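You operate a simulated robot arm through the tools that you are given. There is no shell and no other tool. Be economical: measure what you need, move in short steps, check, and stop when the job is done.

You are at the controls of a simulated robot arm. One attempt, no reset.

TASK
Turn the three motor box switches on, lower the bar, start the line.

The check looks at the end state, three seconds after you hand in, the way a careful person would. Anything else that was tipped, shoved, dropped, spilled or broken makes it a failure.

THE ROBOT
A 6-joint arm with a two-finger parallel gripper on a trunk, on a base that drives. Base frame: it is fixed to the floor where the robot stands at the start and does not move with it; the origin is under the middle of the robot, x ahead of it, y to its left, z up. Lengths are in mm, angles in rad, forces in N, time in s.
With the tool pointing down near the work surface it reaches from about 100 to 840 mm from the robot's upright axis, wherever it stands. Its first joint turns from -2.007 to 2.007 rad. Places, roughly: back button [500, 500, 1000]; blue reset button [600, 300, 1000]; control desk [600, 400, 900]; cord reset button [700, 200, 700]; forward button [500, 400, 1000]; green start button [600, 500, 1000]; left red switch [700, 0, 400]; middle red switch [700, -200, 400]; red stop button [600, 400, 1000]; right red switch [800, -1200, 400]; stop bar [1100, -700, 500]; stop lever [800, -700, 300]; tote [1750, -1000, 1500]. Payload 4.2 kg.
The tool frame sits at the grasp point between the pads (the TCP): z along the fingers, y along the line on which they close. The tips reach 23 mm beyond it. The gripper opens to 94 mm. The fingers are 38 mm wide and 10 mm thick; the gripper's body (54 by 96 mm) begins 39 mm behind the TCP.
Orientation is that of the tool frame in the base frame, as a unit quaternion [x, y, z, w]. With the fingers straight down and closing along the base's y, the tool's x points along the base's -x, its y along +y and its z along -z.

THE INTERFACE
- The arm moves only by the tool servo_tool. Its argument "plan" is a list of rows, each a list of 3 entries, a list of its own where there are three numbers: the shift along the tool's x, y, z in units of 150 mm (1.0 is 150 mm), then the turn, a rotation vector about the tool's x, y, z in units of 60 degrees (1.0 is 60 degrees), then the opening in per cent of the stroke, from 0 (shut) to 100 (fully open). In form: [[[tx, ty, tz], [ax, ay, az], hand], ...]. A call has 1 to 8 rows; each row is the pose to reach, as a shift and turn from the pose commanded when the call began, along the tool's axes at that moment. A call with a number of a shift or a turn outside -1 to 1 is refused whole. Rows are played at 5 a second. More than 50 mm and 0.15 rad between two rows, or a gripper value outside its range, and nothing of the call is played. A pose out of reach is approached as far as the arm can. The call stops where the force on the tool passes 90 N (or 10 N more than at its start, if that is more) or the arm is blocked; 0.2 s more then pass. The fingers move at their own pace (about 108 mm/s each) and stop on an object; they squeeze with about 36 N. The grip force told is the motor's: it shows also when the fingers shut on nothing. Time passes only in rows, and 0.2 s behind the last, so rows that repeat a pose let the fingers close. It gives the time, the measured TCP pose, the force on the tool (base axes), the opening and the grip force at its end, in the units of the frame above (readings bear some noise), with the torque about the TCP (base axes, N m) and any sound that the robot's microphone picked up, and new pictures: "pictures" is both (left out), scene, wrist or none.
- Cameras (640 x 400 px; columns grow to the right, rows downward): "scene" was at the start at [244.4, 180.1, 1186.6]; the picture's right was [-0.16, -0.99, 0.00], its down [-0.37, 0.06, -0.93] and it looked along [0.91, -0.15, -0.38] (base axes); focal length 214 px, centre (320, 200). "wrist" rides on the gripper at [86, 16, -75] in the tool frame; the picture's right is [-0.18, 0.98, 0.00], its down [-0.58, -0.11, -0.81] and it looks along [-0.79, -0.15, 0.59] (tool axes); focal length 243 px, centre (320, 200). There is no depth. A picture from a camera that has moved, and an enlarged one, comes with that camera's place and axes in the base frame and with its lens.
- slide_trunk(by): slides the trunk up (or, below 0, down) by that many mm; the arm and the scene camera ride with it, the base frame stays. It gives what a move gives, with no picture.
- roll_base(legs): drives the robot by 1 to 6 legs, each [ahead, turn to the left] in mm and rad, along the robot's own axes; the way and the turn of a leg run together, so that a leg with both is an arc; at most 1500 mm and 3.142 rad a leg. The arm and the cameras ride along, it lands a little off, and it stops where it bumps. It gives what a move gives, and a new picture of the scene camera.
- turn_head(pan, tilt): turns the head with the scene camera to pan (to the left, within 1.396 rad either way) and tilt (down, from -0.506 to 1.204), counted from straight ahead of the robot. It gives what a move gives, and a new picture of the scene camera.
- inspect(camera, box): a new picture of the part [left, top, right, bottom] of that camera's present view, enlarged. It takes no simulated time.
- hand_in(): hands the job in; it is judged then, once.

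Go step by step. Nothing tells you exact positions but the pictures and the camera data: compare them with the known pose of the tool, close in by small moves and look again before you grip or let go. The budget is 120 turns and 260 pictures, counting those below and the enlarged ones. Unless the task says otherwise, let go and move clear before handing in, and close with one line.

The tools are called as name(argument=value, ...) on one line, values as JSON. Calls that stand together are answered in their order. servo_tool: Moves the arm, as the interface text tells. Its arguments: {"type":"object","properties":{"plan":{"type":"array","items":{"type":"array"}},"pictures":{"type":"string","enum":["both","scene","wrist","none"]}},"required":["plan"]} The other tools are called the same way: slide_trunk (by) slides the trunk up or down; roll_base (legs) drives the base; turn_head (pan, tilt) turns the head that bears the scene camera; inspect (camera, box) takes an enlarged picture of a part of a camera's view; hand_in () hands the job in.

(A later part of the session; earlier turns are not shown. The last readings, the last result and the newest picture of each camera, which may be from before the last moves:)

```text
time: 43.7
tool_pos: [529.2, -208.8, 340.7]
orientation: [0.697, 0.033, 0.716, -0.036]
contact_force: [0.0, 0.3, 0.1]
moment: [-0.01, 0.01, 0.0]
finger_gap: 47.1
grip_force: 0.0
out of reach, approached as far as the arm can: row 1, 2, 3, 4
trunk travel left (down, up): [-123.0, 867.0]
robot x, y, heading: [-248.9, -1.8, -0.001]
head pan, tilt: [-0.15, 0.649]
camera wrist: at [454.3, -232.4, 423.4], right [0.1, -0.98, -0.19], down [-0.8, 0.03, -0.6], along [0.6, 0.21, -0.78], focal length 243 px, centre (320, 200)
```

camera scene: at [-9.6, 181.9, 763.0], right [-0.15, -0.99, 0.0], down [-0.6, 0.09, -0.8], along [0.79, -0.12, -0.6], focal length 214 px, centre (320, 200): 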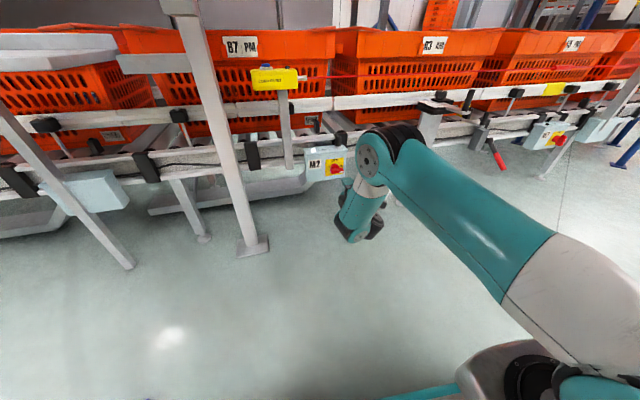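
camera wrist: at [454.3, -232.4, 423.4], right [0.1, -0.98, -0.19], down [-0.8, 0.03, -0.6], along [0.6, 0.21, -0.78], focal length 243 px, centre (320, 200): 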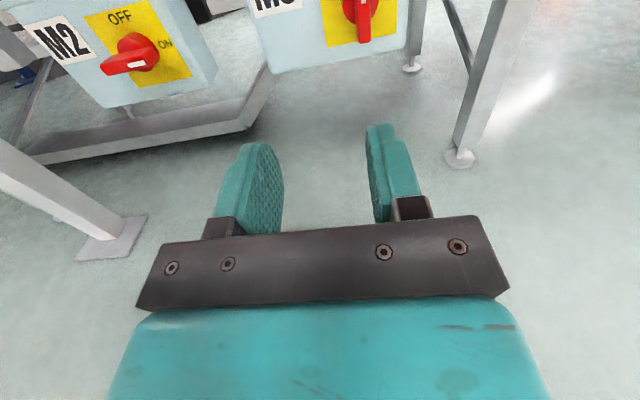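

The arm is at its limit here, so I'll shift the base about 240 mm along the line to face M5 the way it faced M2.

roll_base(legs=[[0, -1.47], [241, 0], [0, 1.47]])

servo_tool(plan=[[[0, -0.3, 0], [0, 0, 0], 50], [[0, -0.6, 0], [0, 0, 0], 50], [[0, -0.9, 0], [0, 0, 0], 50], [[0, -1, 0.2], [0, 0, 0], 50], [[0, -1, 0.2], [0, 0, 0], 50]], pictures="wrist")

```text
time: 52.6
tool_pos: [553.8, -453.5, 338.9]
orientation: [0.696, 0.03, 0.716, -0.033]
contact_force: [1.1, 1.0, -0.1]
moment: [0.0, -0.01, 0.0]
finger_gap: 47.2
grip_force: 0.1
trunk travel left (down, up): [-123.0, 867.0]
robot x, y, heading: [-220.4, -238.5, -0.009]
head pan, tilt: [-0.15, 0.649]
camera scene: at [17.5, -58.8, 763.0], right [-0.16, -0.99, 0.0], down [-0.6, 0.1, -0.8], along [0.79, -0.13, -0.6], focal length 214 px, centre (320, 200)
```

scene: 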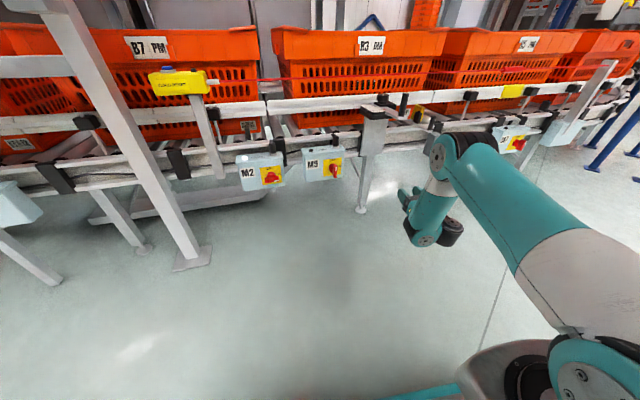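

```text
time: 53.8
tool_pos: [570.0, -301.2, 340.0]
orientation: [0.697, 0.03, 0.716, -0.033]
contact_force: [0.0, 0.3, -0.2]
moment: [0.0, -0.01, -0.01]
finger_gap: 47.0
grip_force: 0.0
trunk travel left (down, up): [-123.0, 867.0]
robot x, y, heading: [-227.2, -238.1, -0.007]
head pan, tilt: [-0.15, 0.649]
camera wrist: at [494.0, -323.8, 424.4], right [0.09, -0.98, -0.19], down [-0.8, 0.04, -0.6], along [0.6, 0.2, -0.78], focal length 243 px, centre (320, 200)
```

wrist: 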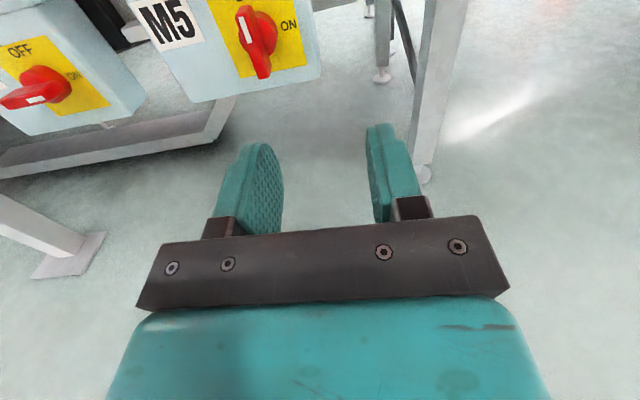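

servo_tool(plan=[[[0, -0.2, 0], [0, 0, 0], 50], [[0, -0.377, 0.1], [0, 0, 0], 50], [[0, -0.377, 0.4], [0, 0, 0], 50], [[0, -0.377, 0.6], [0, 0, 0], 50], [[0, -0.377, 0.6], [0, 0, 0], 50]], pictures="wrist")

```text
time: 55.0
tool_pos: [653.4, -237.2, 341.8]
orientation: [0.696, 0.03, 0.716, -0.033]
contact_force: [0.5, -0.2, 0.3]
moment: [-0.01, -0.03, 0.03]
finger_gap: 47.0
grip_force: 0.1
out of reach, approached as far as the arm can: row 1, 2, 3
trunk travel left (down, up): [-123.0, 867.0]
robot x, y, heading: [-219.5, -240.3, -0.004]
head pan, tilt: [-0.15, 0.649]
camera wrist: at [578.1, -260.5, 427.1], right [0.09, -0.98, -0.19], down [-0.8, 0.04, -0.6], along [0.6, 0.2, -0.78], focal length 243 px, centre (320, 200)
```

wrist: 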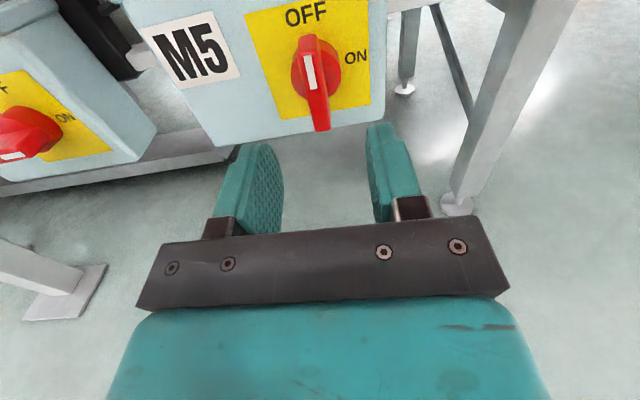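

Tool is about 12 mm low relative to the blade. I'll raise, advance 44 mm, and close.

servo_tool(plan=[[[0.08, 0, 0], [0, 0, 0], 50], [[0.08, 0, 0.15], [0, 0, 0], 50], [[0.08, 0, 0.295], [0, 0, 0], 50], [[0.08, 0, 0.295], [0, 0, 0], 50]], pictures="wrist")

```text
time: 56.0
tool_pos: [697.7, -234.0, 357.2]
orientation: [0.696, 0.03, 0.716, -0.033]
contact_force: [-0.4, 0.2, -1.0]
moment: [0.0, -0.04, 0.04]
finger_gap: 46.9
grip_force: 0.0
trunk travel left (down, up): [-123.0, 867.0]
robot x, y, heading: [-227.5, -241.5, -0.009]
head pan, tilt: [-0.15, 0.649]
camera wrist: at [621.8, -256.3, 441.7], right [0.09, -0.98, -0.19], down [-0.8, 0.04, -0.6], along [0.6, 0.2, -0.78], focal length 243 px, centre (320, 200)
```

wrist: 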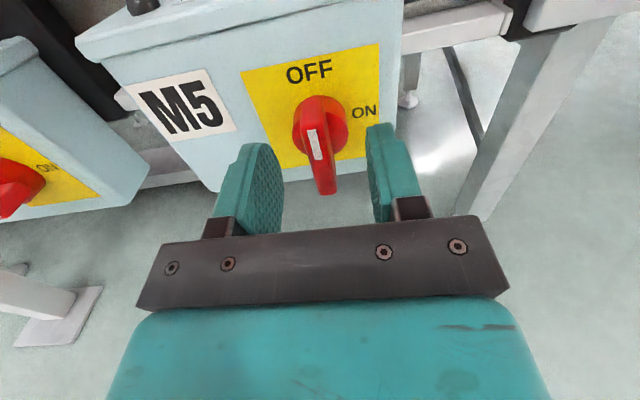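

servo_tool(plan=[[[-0.03, 0, 0.1], [0, 0, 0], 50], [[-0.03, 0, 0.1], [0, 0, 0], 0], [[-0.03, 0, 0.1], [0, 0, 0], 0], [[-0.03, 0, 0.1], [0, 0, 0], 0]], pictures="wrist")

```text
time: 57.0
tool_pos: [712.7, -231.7, 353.2]
orientation: [0.697, 0.03, 0.716, -0.034]
contact_force: [-1.3, 8.1, -2.2]
moment: [0.05, -0.27, 1.09]
finger_gap: 12.0
grip_force: 45.5
trunk travel left (down, up): [-123.0, 867.0]
robot x, y, heading: [-223.6, -235.2, -0.013]
head pan, tilt: [-0.15, 0.649]
camera wrist: at [637.4, -254.5, 437.1], right [0.09, -0.98, -0.19], down [-0.8, 0.04, -0.6], along [0.6, 0.21, -0.78], focal length 243 px, centre (320, 200)
```

wrist: 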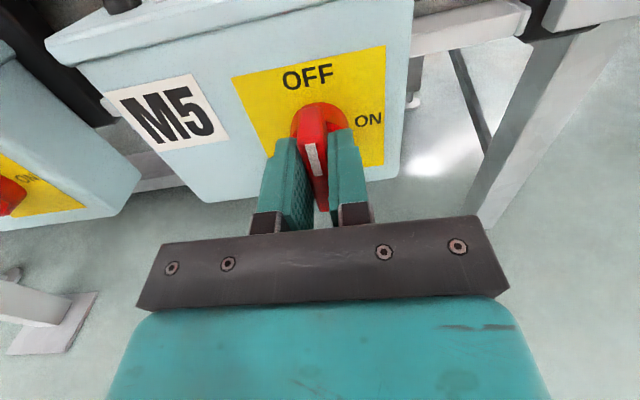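

servo_tool(plan=[[[0, 0, 0], [0, 0, 0.1], 0], [[0, 0, 0], [0, 0, 0.2], 0], [[0, 0, 0], [0, 0, 0.3], 0], [[0, 0, 0], [0, 0, 0.4], 0], [[0, 0, 0], [0, 0, 0.5], 0], [[0, 0, 0], [0, 0, 0.6], 0], [[0, 0, 0], [0, 0, 0.7], 0], [[0, 0, 0], [0, 0, 0.75], 0]], pictures="none")

servo_tool(plan=[[[0, 0, 0], [0, 0, 0.1], 0], [[0, 0, 0], [0, 0, 0.2], 0], [[0, 0, 0], [0, 0, 0.3], 0], [[0, 0, 0], [0, 0, 0.4], 0], [[0, 0, 0], [0, 0, 0.5], 0], [[0, 0, 0], [0, 0, 0.6], 0], [[0, 0, 0], [0, 0, 0.7], 0], [[0, 0, 0], [0, 0, 0.76], 0]], pictures="wrist")

```text
time: 58.8
tool_pos: [712.3, -232.7, 352.9]
orientation: [0.654, -0.239, 0.649, -0.305]
contact_force: [-16.3, 11.2, 2.3]
moment: [0.04, -0.39, -1.2]
finger_gap: 11.9
grip_force: 45.0
trunk travel left (down, up): [-123.0, 867.0]
robot x, y, heading: [-222.4, -238.2, -0.013]
head pan, tilt: [-0.15, 0.649]
```

```text
time: 60.6
tool_pos: [713.4, -233.5, 351.0]
orientation: [-0.512, 0.475, -0.481, 0.531]
contact_force: [-30.8, 2.5, 2.0]
moment: [-0.86, 1.2, -0.46]
finger_gap: 12.3
grip_force: 45.6
trunk travel left (down, up): [-123.0, 867.0]
robot x, y, heading: [-220.4, -237.2, -0.008]
head pan, tilt: [-0.15, 0.649]
camera wrist: at [646.6, -324.9, 332.2], right [0.01, 0.2, -0.98], down [-0.86, 0.51, 0.1], along [0.52, 0.84, 0.17], focal length 243 px, centre (320, 200)
```

wrist: 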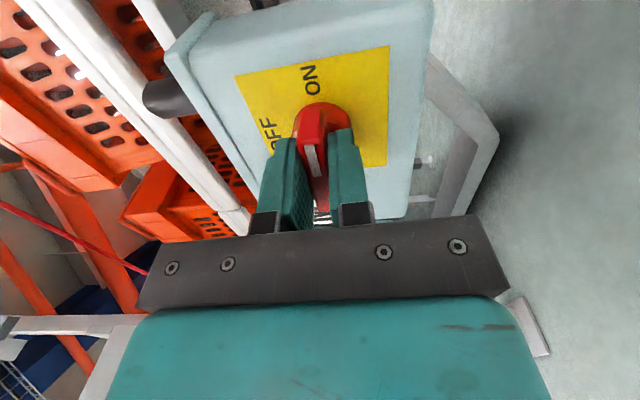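

Release and retract, then check the lamp.

servo_tool(plan=[[[0, 0, 0], [0, 0, 0], 50], [[0, 0, 0], [0, 0, 0], 50], [[0, 0, -0.2], [0, 0, 0], 50], [[0, 0, -0.45], [0, 0, 0], 50], [[0, 0, -0.7], [0, 0, 0], 50]], pictures="none")

servo_tool(plan=[[[0, 0, 0], [0, 0, -0.13], 50], [[0, 0, 0], [0, 0, -0.26], 50], [[0, 0, 0], [0, 0, -0.39], 50], [[0, 0, 0], [0, 0, -0.52], 50], [[0, 0, 0], [0, 0, -0.65], 50], [[0, 0, 0], [0, 0, -0.75], 50]], pictures="none")

servo_tool(plan=[[[0, 0, 0], [0, 0, -0.13], 50], [[0, 0, 0], [0, 0, -0.26], 50], [[0, 0, 0], [0, 0, -0.39], 50], [[0, 0, 0], [0, 0, -0.52], 50], [[0, 0, 0], [0, 0, -0.65], 50], [[0, 0, 0], [0, 0, -0.76], 50]], pictures="none")

inspect(camera="scene", box=[220, 90, 420, 215])

inspect(camera="wrist", box=[0, 0, 640, 400])

```text
time: 61.0
tool_pos: [712.5, -233.7, 360.2]
orientation: [-0.506, 0.468, -0.486, 0.538]
contact_force: [-54.0, -5.8, 28.8]
moment: [-0.15, 0.35, 0.44]
finger_gap: 33.5
grip_force: 0.0
trunk travel left (down, up): [-123.0, 867.0]
robot x, y, heading: [-224.1, -240.4, -0.011]
head pan, tilt: [-0.15, 0.649]
stopped in row 1: the force on the tool passed its limit at 102 N (the readings are from after the stop); the commanded pose is now the measured one
```

```text
time: 62.4
tool_pos: [713.0, -234.1, 356.5]
orientation: [0.65, -0.241, 0.652, -0.308]
contact_force: [0.0, 0.0, -0.4]
moment: [-0.01, 0.01, 0.0]
finger_gap: 47.0
grip_force: 0.0
trunk travel left (down, up): [-123.0, 867.0]
robot x, y, heading: [-223.3, -236.6, -0.013]
head pan, tilt: [-0.15, 0.649]
```

```text
time: 63.8
tool_pos: [714.1, -233.9, 356.3]
orientation: [0.692, 0.03, 0.721, -0.032]
contact_force: [0.0, 0.4, -0.9]
moment: [0.01, 0.02, 0.01]
finger_gap: 47.4
grip_force: 0.3
trunk travel left (down, up): [-123.0, 867.0]
robot x, y, heading: [-222.7, -239.5, -0.006]
head pan, tilt: [-0.15, 0.649]
```

```text
3.20 times, centred on (320, 152) of scene
camera zoom: at [17.1, -58.8, 763.0], right [-0.16, -0.99, 0.0], down [-0.6, 0.1, -0.8], along [0.79, -0.13, -0.6], focal length 686 px, centre (320, 352)
```

zoom: 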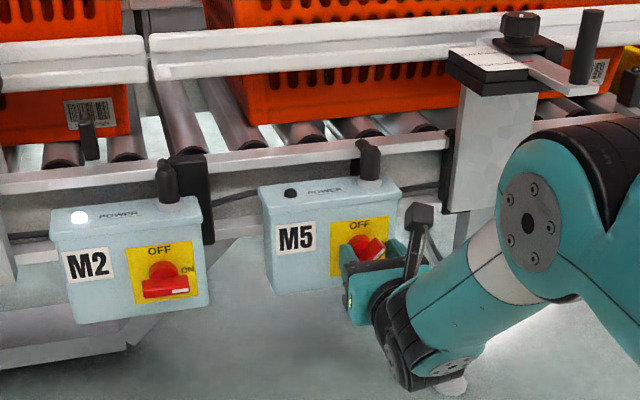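

```text
1.00 times, centred on (320, 200) of wrist (not enlarged: the box is as wide or as high as the picture)
camera zoom: at [636.9, -256.1, 439.8], right [0.09, -0.98, -0.19], down [-0.79, 0.04, -0.61], along [0.61, 0.2, -0.77], focal length 243 px, centre (320, 200)
```

zoom: 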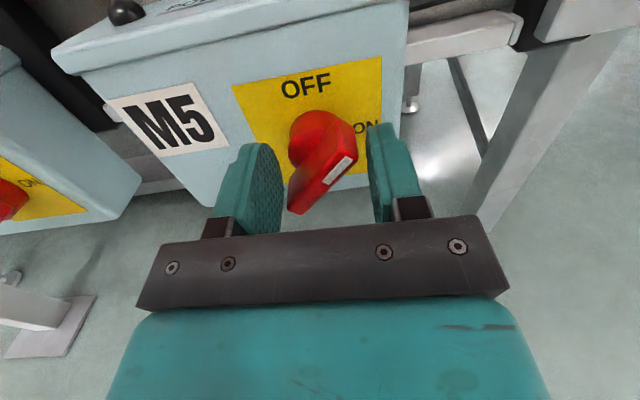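

The release hit a force stop and my roll-back dragged the handle to about 45°. I'll re-align at 45° and re-grip.

servo_tool(plan=[[[0, 0, -0.05], [0, 0, 0], 70], [[0, 0, -0.05], [0, 0, 0.13], 70], [[0, 0, -0.05], [0, 0, 0.26], 70], [[0, 0, -0.05], [0, 0, 0.39], 70], [[0, 0, -0.05], [0, 0, 0.52], 70], [[0, 0, -0.05], [0, 0, 0.65], 70], [[0, 0, -0.05], [0, 0, 0.75], 70]], pictures="wrist")

```text
time: 65.4
tool_pos: [704.1, -233.3, 355.9]
orientation: [0.651, -0.238, 0.652, -0.307]
contact_force: [0.0, 0.5, -1.1]
moment: [-0.01, 0.01, -0.02]
finger_gap: 65.8
grip_force: 0.0
trunk travel left (down, up): [-123.0, 867.0]
robot x, y, heading: [-222.7, -236.6, -0.007]
head pan, tilt: [-0.15, 0.649]
camera wrist: at [636.0, -312.7, 401.7], right [0.08, -0.55, -0.83], down [-0.83, 0.42, -0.36], along [0.55, 0.72, -0.43], focal length 243 px, centre (320, 200)
```

wrist: 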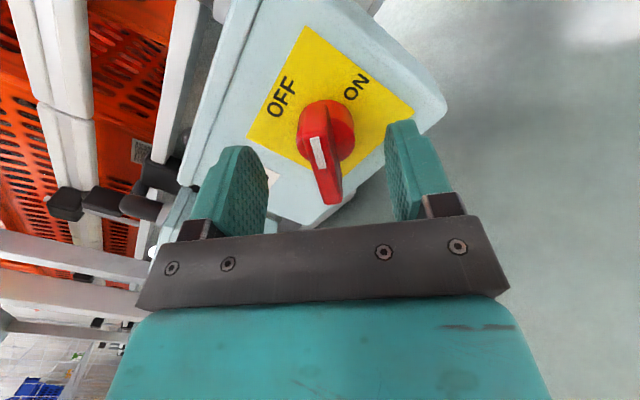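

servo_tool(plan=[[[0, 0, 0.02], [0, 0, 0], 0], [[0, 0, 0.02], [0, 0, 0], 0], [[0, 0, 0.02], [0, 0, 0], 0], [[0, 0, 0.02], [0, 0, 0], 0]], pictures="none")

servo_tool(plan=[[[0, 0, 0], [0, 0, 0.1], 0], [[0, 0, 0], [0, 0, 0.2], 0], [[0, 0, 0], [0, 0, 0.3], 0], [[0, 0, 0], [0, 0, 0.4], 0], [[0, 0, 0], [0, 0, 0.5], 0], [[0, 0, 0], [0, 0, 0.6], 0], [[0, 0, 0], [0, 0, 0.7], 0], [[0, 0, 0], [0, 0, 0.76], 0]], pictures="wrist")

```text
time: 66.4
tool_pos: [709.3, -234.3, 353.9]
orientation: [0.652, -0.238, 0.652, -0.305]
contact_force: [2.1, -6.1, -7.1]
moment: [-0.09, 0.61, -0.72]
finger_gap: 11.9
grip_force: 45.0
trunk travel left (down, up): [-123.0, 867.0]
robot x, y, heading: [-225.2, -238.1, -0.015]
head pan, tilt: [-0.15, 0.649]
```

```text
time: 68.2
tool_pos: [710.2, -236.0, 351.5]
orientation: [-0.51, 0.475, -0.481, 0.531]
contact_force: [15.6, -20.2, -29.7]
moment: [-0.97, 1.14, -0.88]
finger_gap: 12.4
grip_force: 44.4
trunk travel left (down, up): [-123.0, 867.0]
robot x, y, heading: [-222.0, -237.4, -0.012]
head pan, tilt: [-0.15, 0.649]
camera wrist: at [642.4, -327.8, 331.8], right [0.01, 0.2, -0.98], down [-0.86, 0.51, 0.09], along [0.52, 0.84, 0.18], focal length 243 px, centre (320, 200)
```

wrist: 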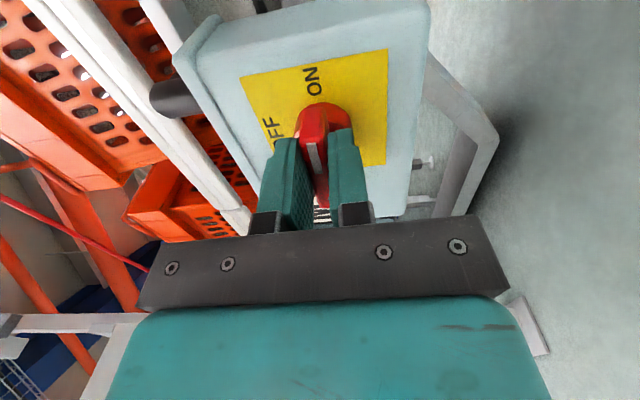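

servo_tool(plan=[[[0, 0.01, 0], [0, 0, 0], 0], [[0, 0.01, 0], [0, 0, 0], 14], [[0, 0.01, 0], [0, 0, 0], 18], [[0, 0.01, 0], [0, 0, 0], 25]], pictures="wrist")

```text
time: 69.2
tool_pos: [708.2, -233.5, 356.4]
orientation: [-0.506, 0.471, -0.484, 0.537]
contact_force: [-0.2, 2.6, -2.1]
moment: [0.01, 0.07, 0.13]
finger_gap: 24.4
grip_force: 0.5
trunk travel left (down, up): [-123.0, 867.0]
robot x, y, heading: [-222.2, -239.3, -0.01]
head pan, tilt: [-0.15, 0.649]
camera wrist: at [643.3, -325.8, 335.8], right [0.03, 0.2, -0.98], down [-0.86, 0.51, 0.08], along [0.51, 0.84, 0.19], focal length 243 px, centre (320, 200)
```

wrist: 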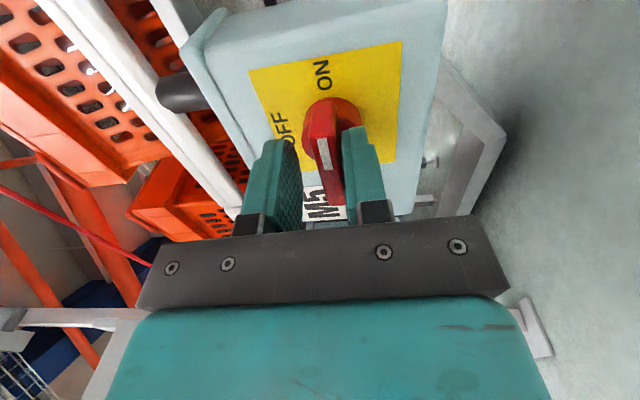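

Released cleanly. Retract straight and look.

servo_tool(plan=[[[0, 0.03, 0], [0, 0, 0], 40], [[0, 0.03, 0], [0, 0, 0], 40], [[0, 0.03, -0.3], [0, 0, 0], 40], [[0, 0.03, -0.6], [0, 0, 0], 40], [[0, 0.03, -0.8], [0, 0, 0], 40]], pictures="none")

inspect(camera="scene", box=[220, 90, 420, 215])

```text
time: 70.4
tool_pos: [590.5, -245.8, 346.2]
orientation: [-0.508, 0.47, -0.483, 0.536]
contact_force: [0.1, 0.3, -0.6]
moment: [0.03, 0.04, 0.0]
finger_gap: 37.4
grip_force: 0.0
trunk travel left (down, up): [-123.0, 867.0]
robot x, y, heading: [-225.9, -235.2, -0.01]
head pan, tilt: [-0.15, 0.649]
```

```text
3.20 times, centred on (320, 152) of scene
camera zoom: at [17.2, -59.0, 763.1], right [-0.16, -0.99, 0.0], down [-0.6, 0.1, -0.8], along [0.79, -0.13, -0.6], focal length 686 px, centre (320, 352)
```

zoom: 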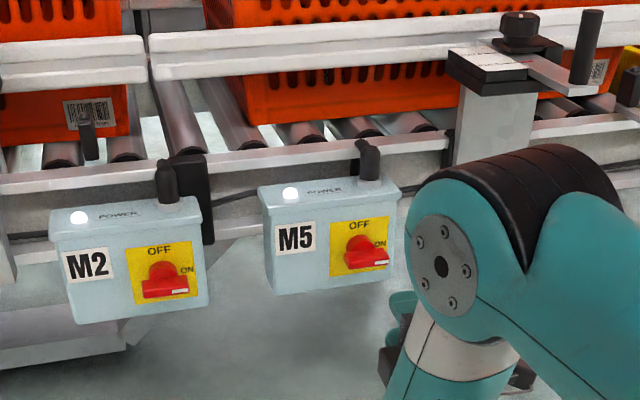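

M2 and M5 are lit. I'll roll the gripper upright, then drive along the line to stand before the stop lever.

servo_tool(plan=[[[0, 0, 0], [0, 0, -0.13], 50], [[0, 0, 0], [0, 0, -0.26], 50], [[0, 0, 0], [0, 0, -0.39], 50], [[0, 0, 0], [0, 0, -0.52], 50], [[0, 0, 0], [0, 0, -0.65], 50], [[0, 0, 0], [0, 0, -0.75], 50]], pictures="none")

servo_tool(plan=[[[0, 0, 0], [0, 0, -0.13], 50], [[0, 0, 0], [0, 0, -0.26], 50], [[0, 0, 0], [0, 0, -0.39], 50], [[0, 0, 0], [0, 0, -0.52], 50], [[0, 0, 0], [0, 0, -0.65], 50], [[0, 0, 0], [0, 0, -0.76], 50]], pictures="none")

roll_base(legs=[[0, -1.466], [440, 0], [0, 1.476]])

inspect(camera="wrist", box=[0, 0, 640, 400])

```text
time: 71.8
tool_pos: [590.5, -244.5, 346.0]
orientation: [0.65, -0.24, 0.652, -0.309]
contact_force: [0.2, 0.4, -0.5]
moment: [0.02, -0.01, -0.02]
finger_gap: 46.9
grip_force: 0.0
trunk travel left (down, up): [-123.0, 867.0]
robot x, y, heading: [-224.8, -239.1, -0.01]
head pan, tilt: [-0.15, 0.649]
```

```text
time: 73.2
tool_pos: [589.5, -244.0, 345.7]
orientation: [0.691, 0.03, 0.721, -0.033]
contact_force: [-0.3, -0.1, -0.1]
moment: [-0.03, 0.0, 0.0]
finger_gap: 47.3
grip_force: 0.0
trunk travel left (down, up): [-123.0, 867.0]
robot x, y, heading: [-225.7, -238.4, -0.012]
head pan, tilt: [-0.15, 0.649]
```

```text
time: 83.1
tool_pos: [617.1, -708.6, 345.1]
orientation: [0.693, 0.02, 0.721, -0.023]
contact_force: [-0.7, -0.3, -0.7]
moment: [0.0, 0.03, -0.01]
finger_gap: 47.0
grip_force: 0.0
trunk travel left (down, up): [-123.0, 867.0]
robot x, y, heading: [-193.9, -674.6, -0.037]
head pan, tilt: [-0.15, 0.649]
camera scene: at [50.0, -504.3, 763.0], right [-0.19, -0.98, 0.0], down [-0.59, 0.11, -0.8], along [0.78, -0.15, -0.6], focal length 214 px, centre (320, 200)
```

scene: 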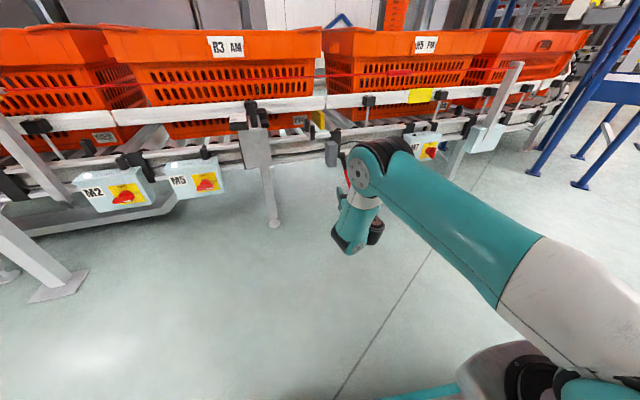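

```text
1.00 times, centred on (320, 200) of wrist (not enlarged: the box is as wide or as high as the picture)
camera zoom: at [539.9, -728.3, 428.2], right [0.07, -0.98, -0.19], down [-0.79, 0.06, -0.61], along [0.61, 0.19, -0.77], focal length 243 px, centre (320, 200)
```

zoom: 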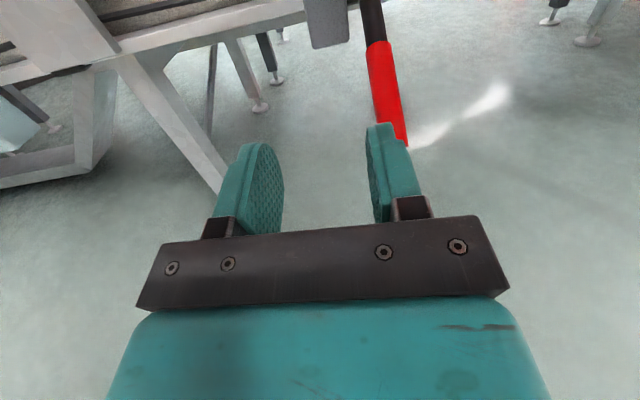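

inspect(camera="scene", box=[220, 80, 380, 200])

inspect(camera="scene", box=[400, 80, 540, 180])

```text
3.33 times, centred on (300, 140) of scene
camera zoom: at [50.0, -504.3, 763.0], right [-0.19, -0.98, 0.0], down [-0.59, 0.11, -0.8], along [0.78, -0.15, -0.6], focal length 715 px, centre (387, 400)
```

zoom: 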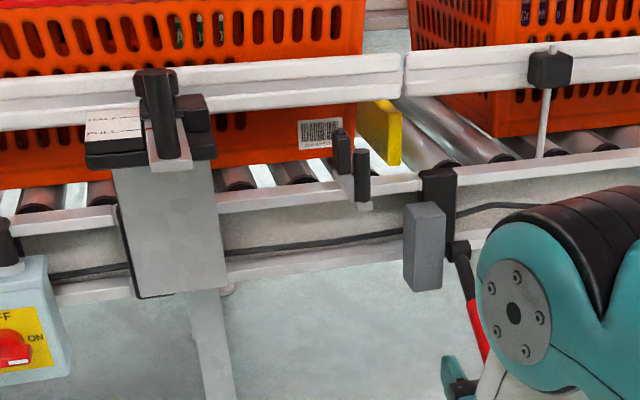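

```text
4.00 times, centred on (470, 130) of scene
camera zoom: at [50.0, -504.3, 763.0], right [-0.19, -0.98, 0.0], down [-0.59, 0.11, -0.8], along [0.78, -0.15, -0.6], focal length 858 px, centre (-280, 480)
```

zoom: 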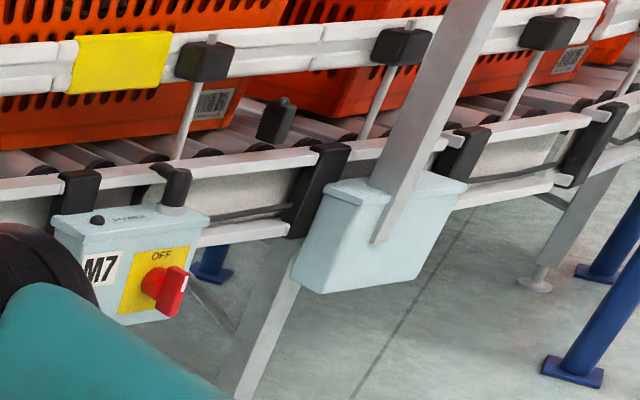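

The bar is the yellow plate between totes. The lever pivots near (822, -741, 383), its tip near (699, -755, 292), hanging low; lifting it should lower the inner bar. I'll roll the gripper 90° and straddle the lever with one finger below and one above.

servo_tool(plan=[[[0, 0, 0], [0, 0, 0.13], 85], [[0, 0, 0], [0, 0, 0.26], 85], [[0, 0, 0], [0, 0, 0.39], 85], [[0, 0, 0], [0, 0, 0.52], 85], [[0, 0, 0], [0, 0, 0.65], 85], [[0, 0, 0], [0, 0, 0.75], 85]], pictures="none")

servo_tool(plan=[[[0, 0, 0], [0, 0, 0.13], 85], [[0, 0, 0], [0, 0, 0.26], 85], [[0, 0, 0], [0, 0, 0.39], 85], [[0, 0, 0], [0, 0, 0.52], 85], [[0, 0, 0], [0, 0, 0.65], 85], [[0, 0, 0], [0, 0, 0.75], 85]], pictures="wrist")

```text
time: 84.5
tool_pos: [617.0, -707.4, 345.1]
orientation: [0.647, -0.248, 0.657, -0.298]
contact_force: [-0.5, -0.3, 0.0]
moment: [0.0, -0.03, -0.01]
finger_gap: 80.0
grip_force: 0.2
trunk travel left (down, up): [-123.0, 867.0]
robot x, y, heading: [-193.8, -677.1, -0.031]
head pan, tilt: [-0.15, 0.649]
```

```text
time: 85.9
tool_pos: [617.3, -707.2, 345.0]
orientation: [-0.504, 0.475, -0.493, 0.527]
contact_force: [-0.7, 0.0, -0.2]
moment: [0.02, -0.03, -0.02]
finger_gap: 79.7
grip_force: 0.1
trunk travel left (down, up): [-123.0, 867.0]
robot x, y, heading: [-195.8, -677.8, -0.038]
head pan, tilt: [-0.15, 0.649]
camera wrist: at [548.3, -797.8, 325.1], right [0.03, 0.19, -0.98], down [-0.84, 0.53, 0.08], along [0.54, 0.83, 0.18], focal length 243 px, centre (320, 200)
```

wrist: 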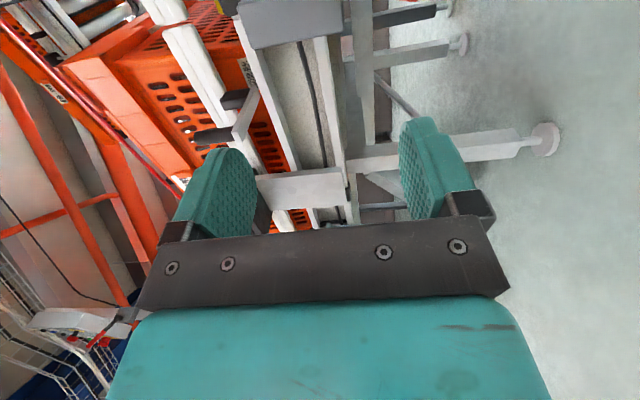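

servo_tool(plan=[[[0.17, 0.14, 0.02], [0, 0, 0], 85], [[0.338, 0.275, 0.055], [0, 0, 0], 85], [[0.338, 0.275, 0.055], [0, 0, 0], 85]])

```text
time: 86.7
tool_pos: [629.1, -757.6, 303.4]
orientation: [-0.504, 0.475, -0.493, 0.526]
contact_force: [0.0, 0.4, 0.3]
moment: [-0.01, 0.02, -0.01]
finger_gap: 80.0
grip_force: 0.1
trunk travel left (down, up): [-123.0, 867.0]
robot x, y, heading: [-195.3, -678.1, -0.034]
head pan, tilt: [-0.15, 0.649]
camera scene: at [50.0, -504.3, 763.0], right [-0.19, -0.98, 0.0], down [-0.59, 0.11, -0.8], along [0.78, -0.15, -0.6], focal length 214 px, centre (320, 200)
camera wrist: at [560.3, -847.4, 283.6], right [0.03, 0.19, -0.98], down [-0.84, 0.53, 0.08], along [0.54, 0.83, 0.17], focal length 243 px, centre (320, 200)
```

scene: 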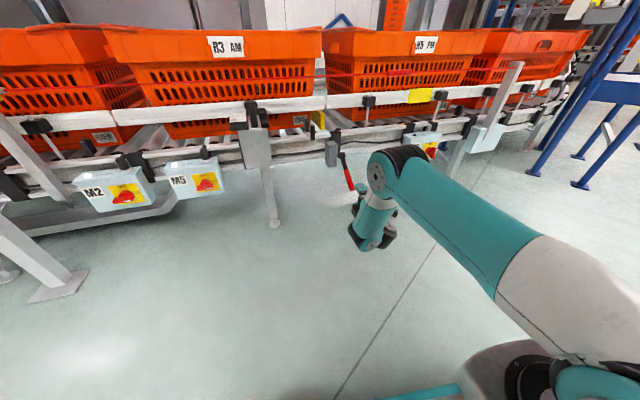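
wrist: 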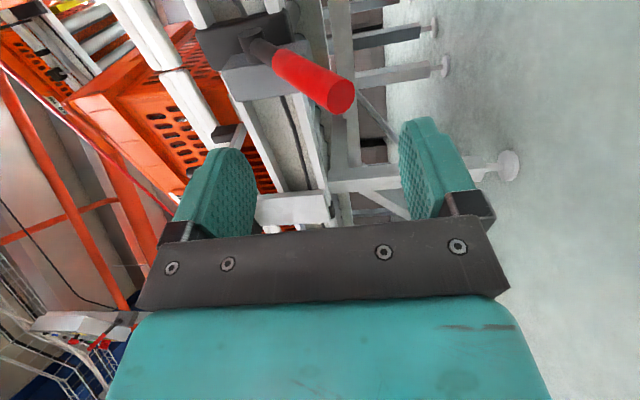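

The lever tip is where I triangulated it. Advance to straddle it.

servo_tool(plan=[[[0, 0.02, 0.2], [0, 0, 0], 85], [[0, 0.02, 0.4], [0, 0, 0], 85], [[0, 0.02, 0.57], [0, 0, 0], 85], [[0, 0.02, 0.57], [0, 0, 0], 85]], pictures="wrist")

```text
time: 87.7
tool_pos: [715.5, -750.3, 303.3]
orientation: [-0.504, 0.476, -0.493, 0.526]
contact_force: [-0.4, 0.3, -0.7]
moment: [-0.02, 0.02, -0.01]
finger_gap: 79.9
grip_force: 0.0
out of reach, approached as far as the arm can: row 1
trunk travel left (down, up): [-123.0, 867.0]
robot x, y, heading: [-197.6, -676.2, -0.035]
head pan, tilt: [-0.15, 0.649]
camera wrist: at [647.1, -841.5, 284.1], right [0.03, 0.19, -0.98], down [-0.84, 0.53, 0.08], along [0.54, 0.83, 0.18], focal length 243 px, centre (320, 200)
```

wrist: 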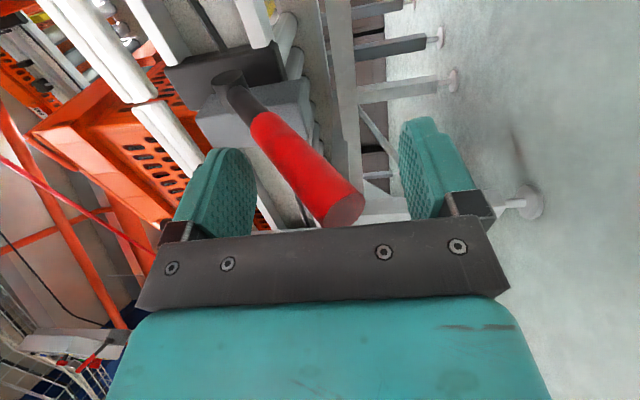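

Lift gradually along the arc, watching force.

servo_tool(plan=[[[0, -0.12, 0], [0, 0, 0], 85], [[0, -0.24, 0], [0, 0, 0], 85], [[0, -0.36, -0.03], [0, 0, 0], 85], [[0, -0.48, -0.08], [0, 0, 0], 85], [[0, -0.48, -0.08], [0, 0, 0], 85]])

```text
time: 88.9
tool_pos: [700.6, -753.3, 376.7]
orientation: [-0.503, 0.476, -0.495, 0.526]
contact_force: [-9.3, -4.0, -2.7]
moment: [-0.19, 0.31, 0.1]
finger_gap: 83.1
grip_force: 3.4
trunk travel left (down, up): [-123.0, 867.0]
robot x, y, heading: [-191.9, -675.4, -0.04]
head pan, tilt: [-0.15, 0.649]
camera scene: at [50.1, -504.4, 763.0], right [-0.19, -0.98, 0.0], down [-0.59, 0.11, -0.8], along [0.78, -0.15, -0.6], focal length 214 px, centre (320, 200)
camera wrist: at [631.6, -843.0, 356.9], right [0.03, 0.19, -0.98], down [-0.84, 0.53, 0.08], along [0.54, 0.83, 0.18], focal length 243 px, centre (320, 200)
```

scene: 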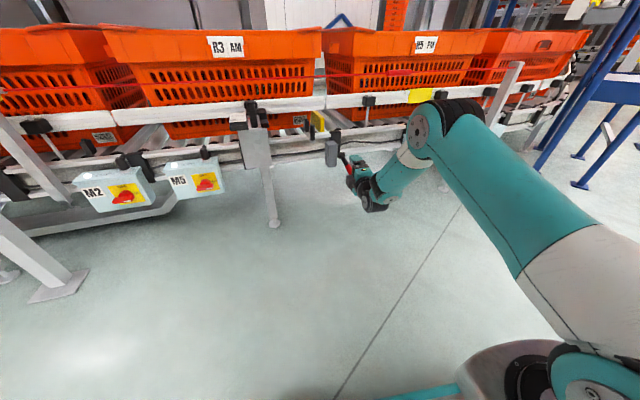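
wrist: 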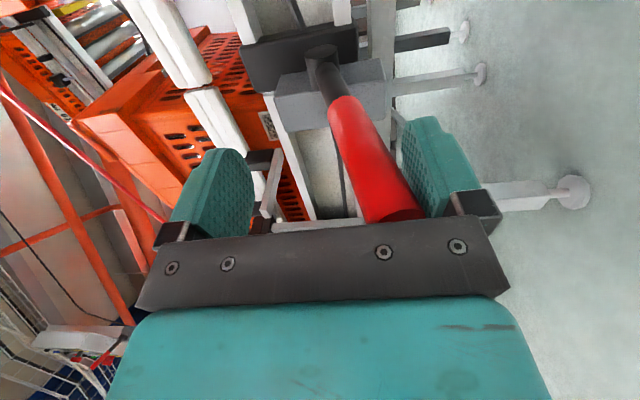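

It lifts easily. Continue up with a slight pull-back.

servo_tool(plan=[[[0, -0.1, -0.07], [0, 0, 0], 85], [[0, -0.22, -0.08], [0, 0, 0], 85], [[0, -0.34, -0.08], [0, 0, 0], 85], [[0, -0.46, -0.06], [0, 0, 0], 85], [[0, -0.46, -0.06], [0, 0, 0], 85]])

inspect(camera="scene", box=[220, 80, 420, 205])

```text
time: 90.1
tool_pos: [687.8, -753.3, 444.9]
orientation: [-0.503, 0.475, -0.493, 0.527]
contact_force: [-0.7, 0.3, 1.2]
moment: [0.01, -0.02, 0.03]
finger_gap: 80.0
grip_force: 0.2
trunk travel left (down, up): [-123.0, 867.0]
robot x, y, heading: [-195.1, -677.0, -0.036]
head pan, tilt: [-0.15, 0.649]
camera scene: at [50.0, -504.4, 763.0], right [-0.19, -0.98, 0.0], down [-0.59, 0.11, -0.8], along [0.78, -0.15, -0.6], focal length 214 px, centre (320, 200)
camera wrist: at [619.2, -843.3, 425.0], right [0.03, 0.19, -0.98], down [-0.84, 0.53, 0.08], along [0.54, 0.83, 0.18], focal length 243 px, centre (320, 200)
```

scene: 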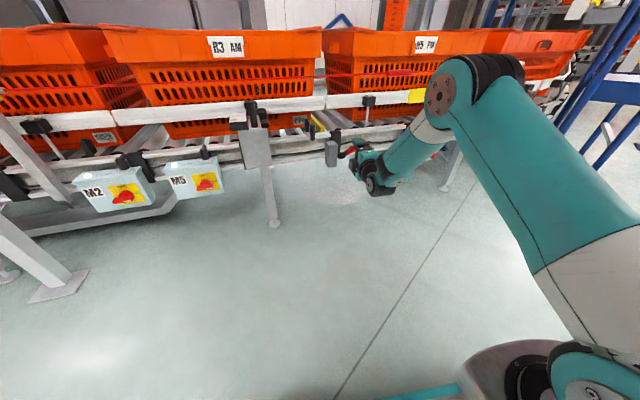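
wrist: 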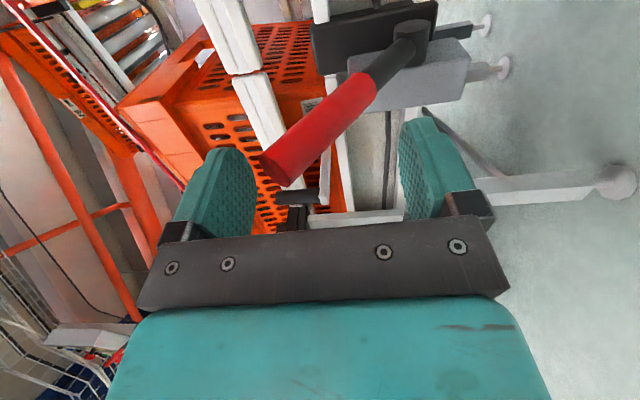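

```text
3.20 times, centred on (320, 142) of scene
camera zoom: at [50.0, -504.4, 763.0], right [-0.19, -0.98, 0.0], down [-0.59, 0.11, -0.8], along [0.78, -0.15, -0.6], focal length 686 px, centre (320, 384)
```

zoom: 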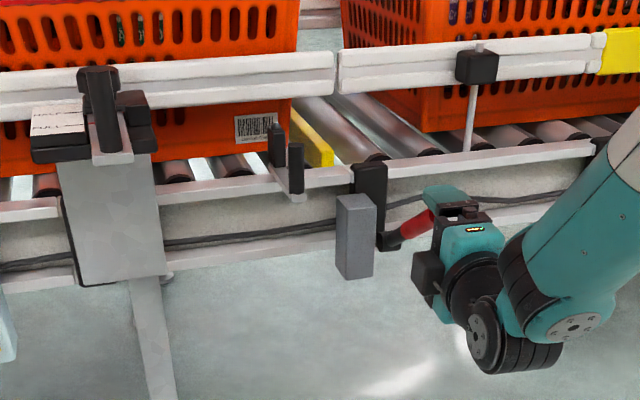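

The lever snapped over centre to the up position and the bar dropped. I'll check gently it is at its stop, by lifting until contact.

servo_tool(plan=[[[0, -0.15, 0.05], [0, 0, 0], 85], [[0, -0.3, 0.05], [0, 0, 0], 85], [[0, -0.36, 0.05], [0, 0, 0], 85], [[0, -0.4, 0.05], [0, 0, 0], 85]], pictures="wrist")

```text
time: 91.1
tool_pos: [691.5, -755.4, 491.8]
orientation: [-0.512, 0.483, -0.485, 0.519]
contact_force: [-9.4, 0.5, -48.2]
moment: [-0.13, 1.58, 0.06]
finger_gap: 94.1
grip_force: 15.9
trunk travel left (down, up): [-123.0, 867.0]
robot x, y, heading: [-199.0, -676.9, -0.04]
head pan, tilt: [-0.15, 0.649]
camera wrist: at [622.5, -845.3, 474.2], right [0.0, 0.19, -0.98], down [-0.84, 0.53, 0.1], along [0.54, 0.83, 0.16], focal length 243 px, centre (320, 200)
```

wrist: 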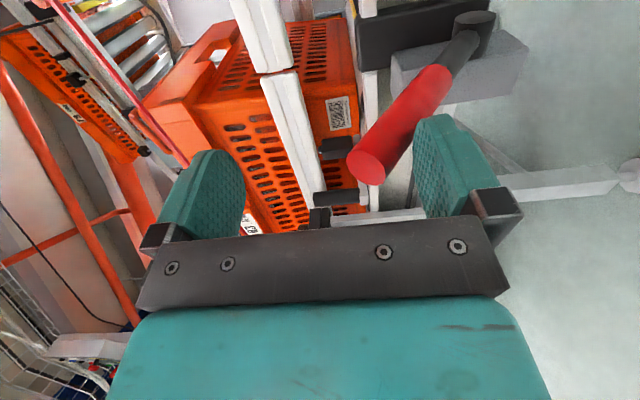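

It's at its hard stop. Back off down a little, then withdraw straight out.

servo_tool(plan=[[[0, 0.15, 0], [0, 0, 0], 85], [[0, 0.18, 0], [0, 0, 0], 85], [[0, 0.18, -0.25], [0, 0, 0], 85], [[0, 0.18, -0.5], [0, 0, 0], 85], [[0, 0.18, -0.75], [0, 0, 0], 85]])

inspect(camera="scene", box=[220, 80, 420, 205])

```text
time: 92.3
tool_pos: [581.1, -759.6, 475.1]
orientation: [-0.504, 0.476, -0.494, 0.525]
contact_force: [0.5, 1.7, 2.1]
moment: [0.02, 0.04, -0.03]
finger_gap: 80.0
grip_force: 0.0
trunk travel left (down, up): [-123.0, 867.0]
robot x, y, heading: [-194.6, -679.0, -0.037]
head pan, tilt: [-0.15, 0.649]
camera scene: at [49.9, -504.1, 763.1], right [-0.19, -0.98, 0.0], down [-0.59, 0.11, -0.8], along [0.78, -0.15, -0.6], focal length 214 px, centre (320, 200)
camera wrist: at [512.8, -849.3, 455.6], right [0.03, 0.19, -0.98], down [-0.84, 0.53, 0.08], along [0.54, 0.83, 0.17], focal length 243 px, centre (320, 200)
```

scene: 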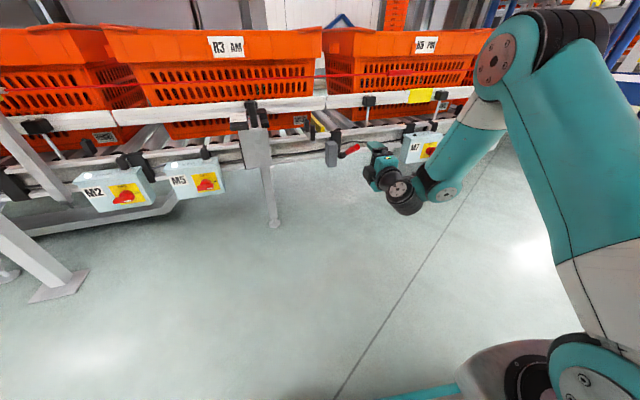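
wrist: 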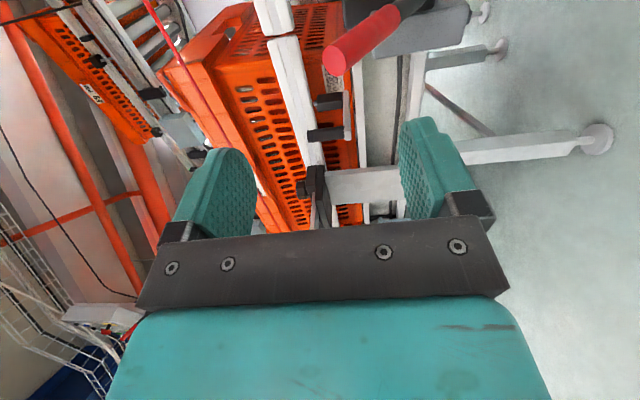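

```text
3.20 times, centred on (320, 142) of scene
camera zoom: at [49.9, -504.1, 763.1], right [-0.19, -0.98, 0.0], down [-0.59, 0.11, -0.8], along [0.78, -0.15, -0.6], focal length 686 px, centre (320, 384)
```

zoom: 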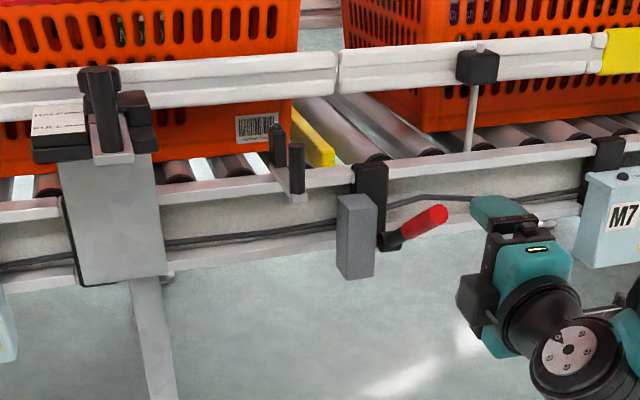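

The lever stays up. Next is M7: I'll roll the gripper upright and drive along to it.

servo_tool(plan=[[[0, 0.1, 0], [0, 0, -0.13], 50], [[0, 0.25, 0], [0, 0, -0.26], 50], [[0, 0.4, 0], [0, 0, -0.39], 50], [[0, 0.55, 0], [0, 0, -0.52], 50], [[0, 0.7, 0], [0, 0, -0.65], 50], [[0, 0.8, 0], [0, 0, -0.75], 50]], pictures="none")

servo_tool(plan=[[[0, 0, 0], [0, 0, -0.13], 50], [[0, 0, 0], [0, 0, -0.26], 50], [[0, 0, 0], [0, 0, -0.39], 50], [[0, 0, 0], [0, 0, -0.52], 50], [[0, 0, 0], [0, 0, -0.65], 50], [[0, 0, 0], [0, 0, -0.75], 50]], pictures="none")

roll_base(legs=[[0, -1.401], [491, 0], [0, 1.438]])

inspect(camera="wrist", box=[0, 0, 640, 400])

```text
time: 93.7
tool_pos: [612.2, -773.4, 355.2]
orientation: [0.645, -0.277, 0.651, -0.29]
contact_force: [-0.1, -1.8, 0.1]
moment: [0.01, -0.01, 0.11]
finger_gap: 47.0
grip_force: 0.0
out of reach, approached as far as the arm can: row 2, 3, 4, 5, 6
trunk travel left (down, up): [-123.0, 867.0]
robot x, y, heading: [-193.9, -676.0, -0.042]
head pan, tilt: [-0.15, 0.649]
```

```text
time: 95.1
tool_pos: [614.9, -775.4, 356.9]
orientation: [0.702, -0.005, 0.711, -0.021]
contact_force: [0.0, -0.1, -0.6]
moment: [-0.02, 0.0, 0.01]
finger_gap: 47.2
grip_force: 0.0
out of reach, approached as far as the arm can: row 6
trunk travel left (down, up): [-123.0, 867.0]
robot x, y, heading: [-193.7, -677.3, -0.04]
head pan, tilt: [-0.15, 0.649]
```

```text
time: 105.0
tool_pos: [689.4, -1207.0, 355.8]
orientation: [0.703, 0.016, 0.71, -0.043]
contact_force: [0.0, 0.5, -0.3]
moment: [-0.01, -0.02, 0.04]
finger_gap: 47.0
grip_force: 0.1
trunk travel left (down, up): [-123.0, 867.0]
robot x, y, heading: [-122.1, -1164.3, 0.025]
head pan, tilt: [-0.15, 0.649]
camera scene: at [110.0, -971.0, 763.0], right [-0.13, -0.99, 0.0], down [-0.6, 0.08, -0.8], along [0.79, -0.1, -0.6], focal length 214 px, centre (320, 200)
```

scene: 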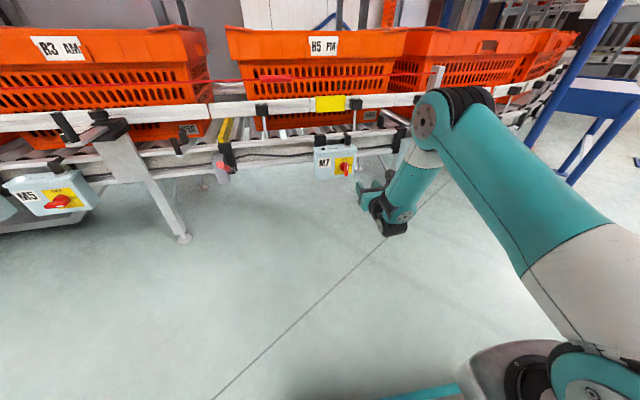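

```text
1.00 times, centred on (320, 200) of wrist (not enlarged: the box is as wide or as high as the picture)
camera zoom: at [615.9, -1231.9, 441.1], right [0.08, -0.97, -0.22], down [-0.81, 0.06, -0.59], along [0.58, 0.23, -0.78], focal length 243 px, centre (320, 200)
```

zoom: 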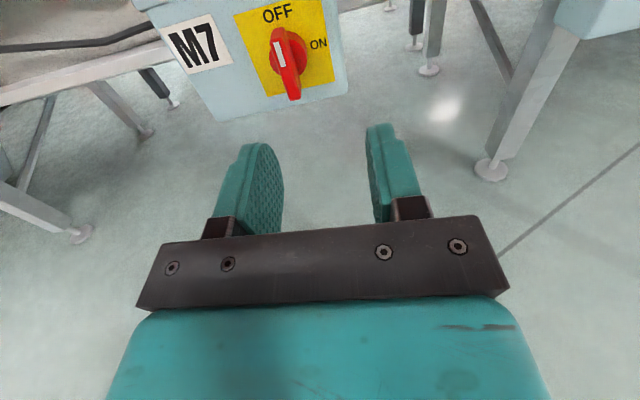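

servo_tool(plan=[[[-0.03, -0.1, 0.1], [0, 0, -0.02], 50], [[-0.07, -0.185, 0.3], [0, 0, -0.037], 50], [[-0.07, -0.185, 0.5], [0, 0, -0.037], 50], [[-0.07, -0.185, 0.5], [0, 0, -0.037], 50]], pictures="wrist")

```text
time: 106.0
tool_pos: [762.5, -1172.4, 346.1]
orientation: [0.702, 0.03, 0.711, -0.03]
contact_force: [0.6, 0.2, 0.0]
moment: [0.03, 0.0, -0.04]
finger_gap: 47.0
grip_force: 0.1
out of reach, approached as far as the arm can: row 1
trunk travel left (down, up): [-123.0, 867.0]
robot x, y, heading: [-125.1, -1159.6, 0.023]
head pan, tilt: [-0.15, 0.649]
camera wrist: at [688.2, -1193.6, 431.8], right [0.08, -0.98, -0.18], down [-0.81, 0.04, -0.59], along [0.59, 0.2, -0.79], focal length 243 px, centre (320, 200)
```

wrist: 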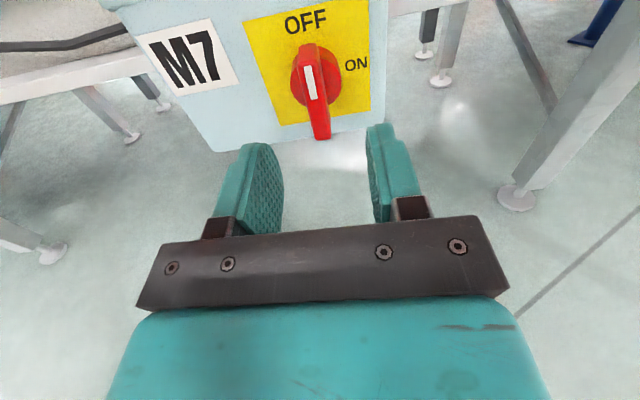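

servo_tool(plan=[[[0.06, 0, 0.1], [0, 0, 0], 50], [[0.06, 0, 0.25], [0, 0, 0], 50], [[0.06, 0, 0.34], [0, 0, 0], 50], [[0.06, 0, 0.34], [0, 0, 0], 50]], pictures="wrist")

```text
time: 107.0
tool_pos: [813.2, -1166.9, 356.7]
orientation: [0.702, 0.027, 0.711, -0.028]
contact_force: [-0.3, 0.1, -0.6]
moment: [-0.01, -0.02, -0.01]
finger_gap: 47.2
grip_force: 0.1
trunk travel left (down, up): [-123.0, 867.0]
robot x, y, heading: [-125.6, -1158.8, 0.022]
head pan, tilt: [-0.15, 0.649]
camera wrist: at [738.6, -1189.3, 442.8], right [0.08, -0.98, -0.18], down [-0.8, 0.05, -0.59], along [0.59, 0.2, -0.78], focal length 243 px, centre (320, 200)
```

wrist: 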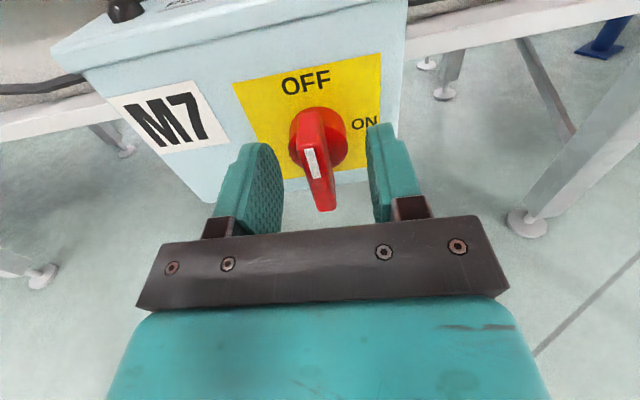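

servo_tool(plan=[[[-0.015, 0, 0.03], [0, 0, 0], 50], [[-0.015, 0, 0.03], [0, 0, 0], 0], [[-0.015, 0, 0.03], [0, 0, 0], 0], [[-0.015, 0, 0.03], [0, 0, 0], 0]], pictures="wrist")

```text
time: 108.0
tool_pos: [815.4, -1163.4, 354.5]
orientation: [0.703, 0.029, 0.71, -0.032]
contact_force: [-50.3, 26.4, 4.3]
moment: [0.04, 0.08, 1.44]
finger_gap: 19.6
grip_force: 35.6
trunk travel left (down, up): [-123.0, 867.0]
robot x, y, heading: [-123.7, -1158.3, 0.027]
head pan, tilt: [-0.15, 0.649]
camera wrist: at [741.8, -1184.5, 439.8], right [0.09, -0.98, -0.19], down [-0.81, 0.04, -0.59], along [0.59, 0.2, -0.79], focal length 243 px, centre (320, 200)
```

wrist: 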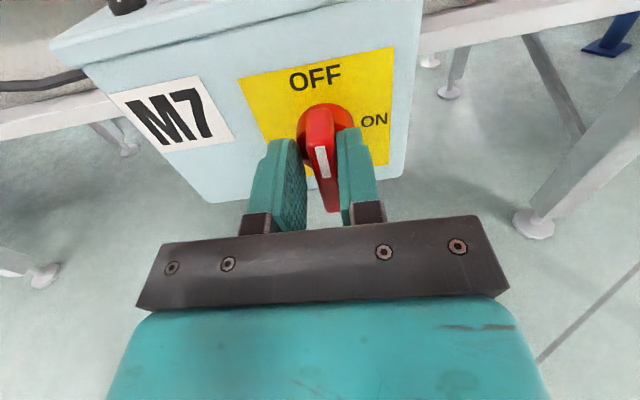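

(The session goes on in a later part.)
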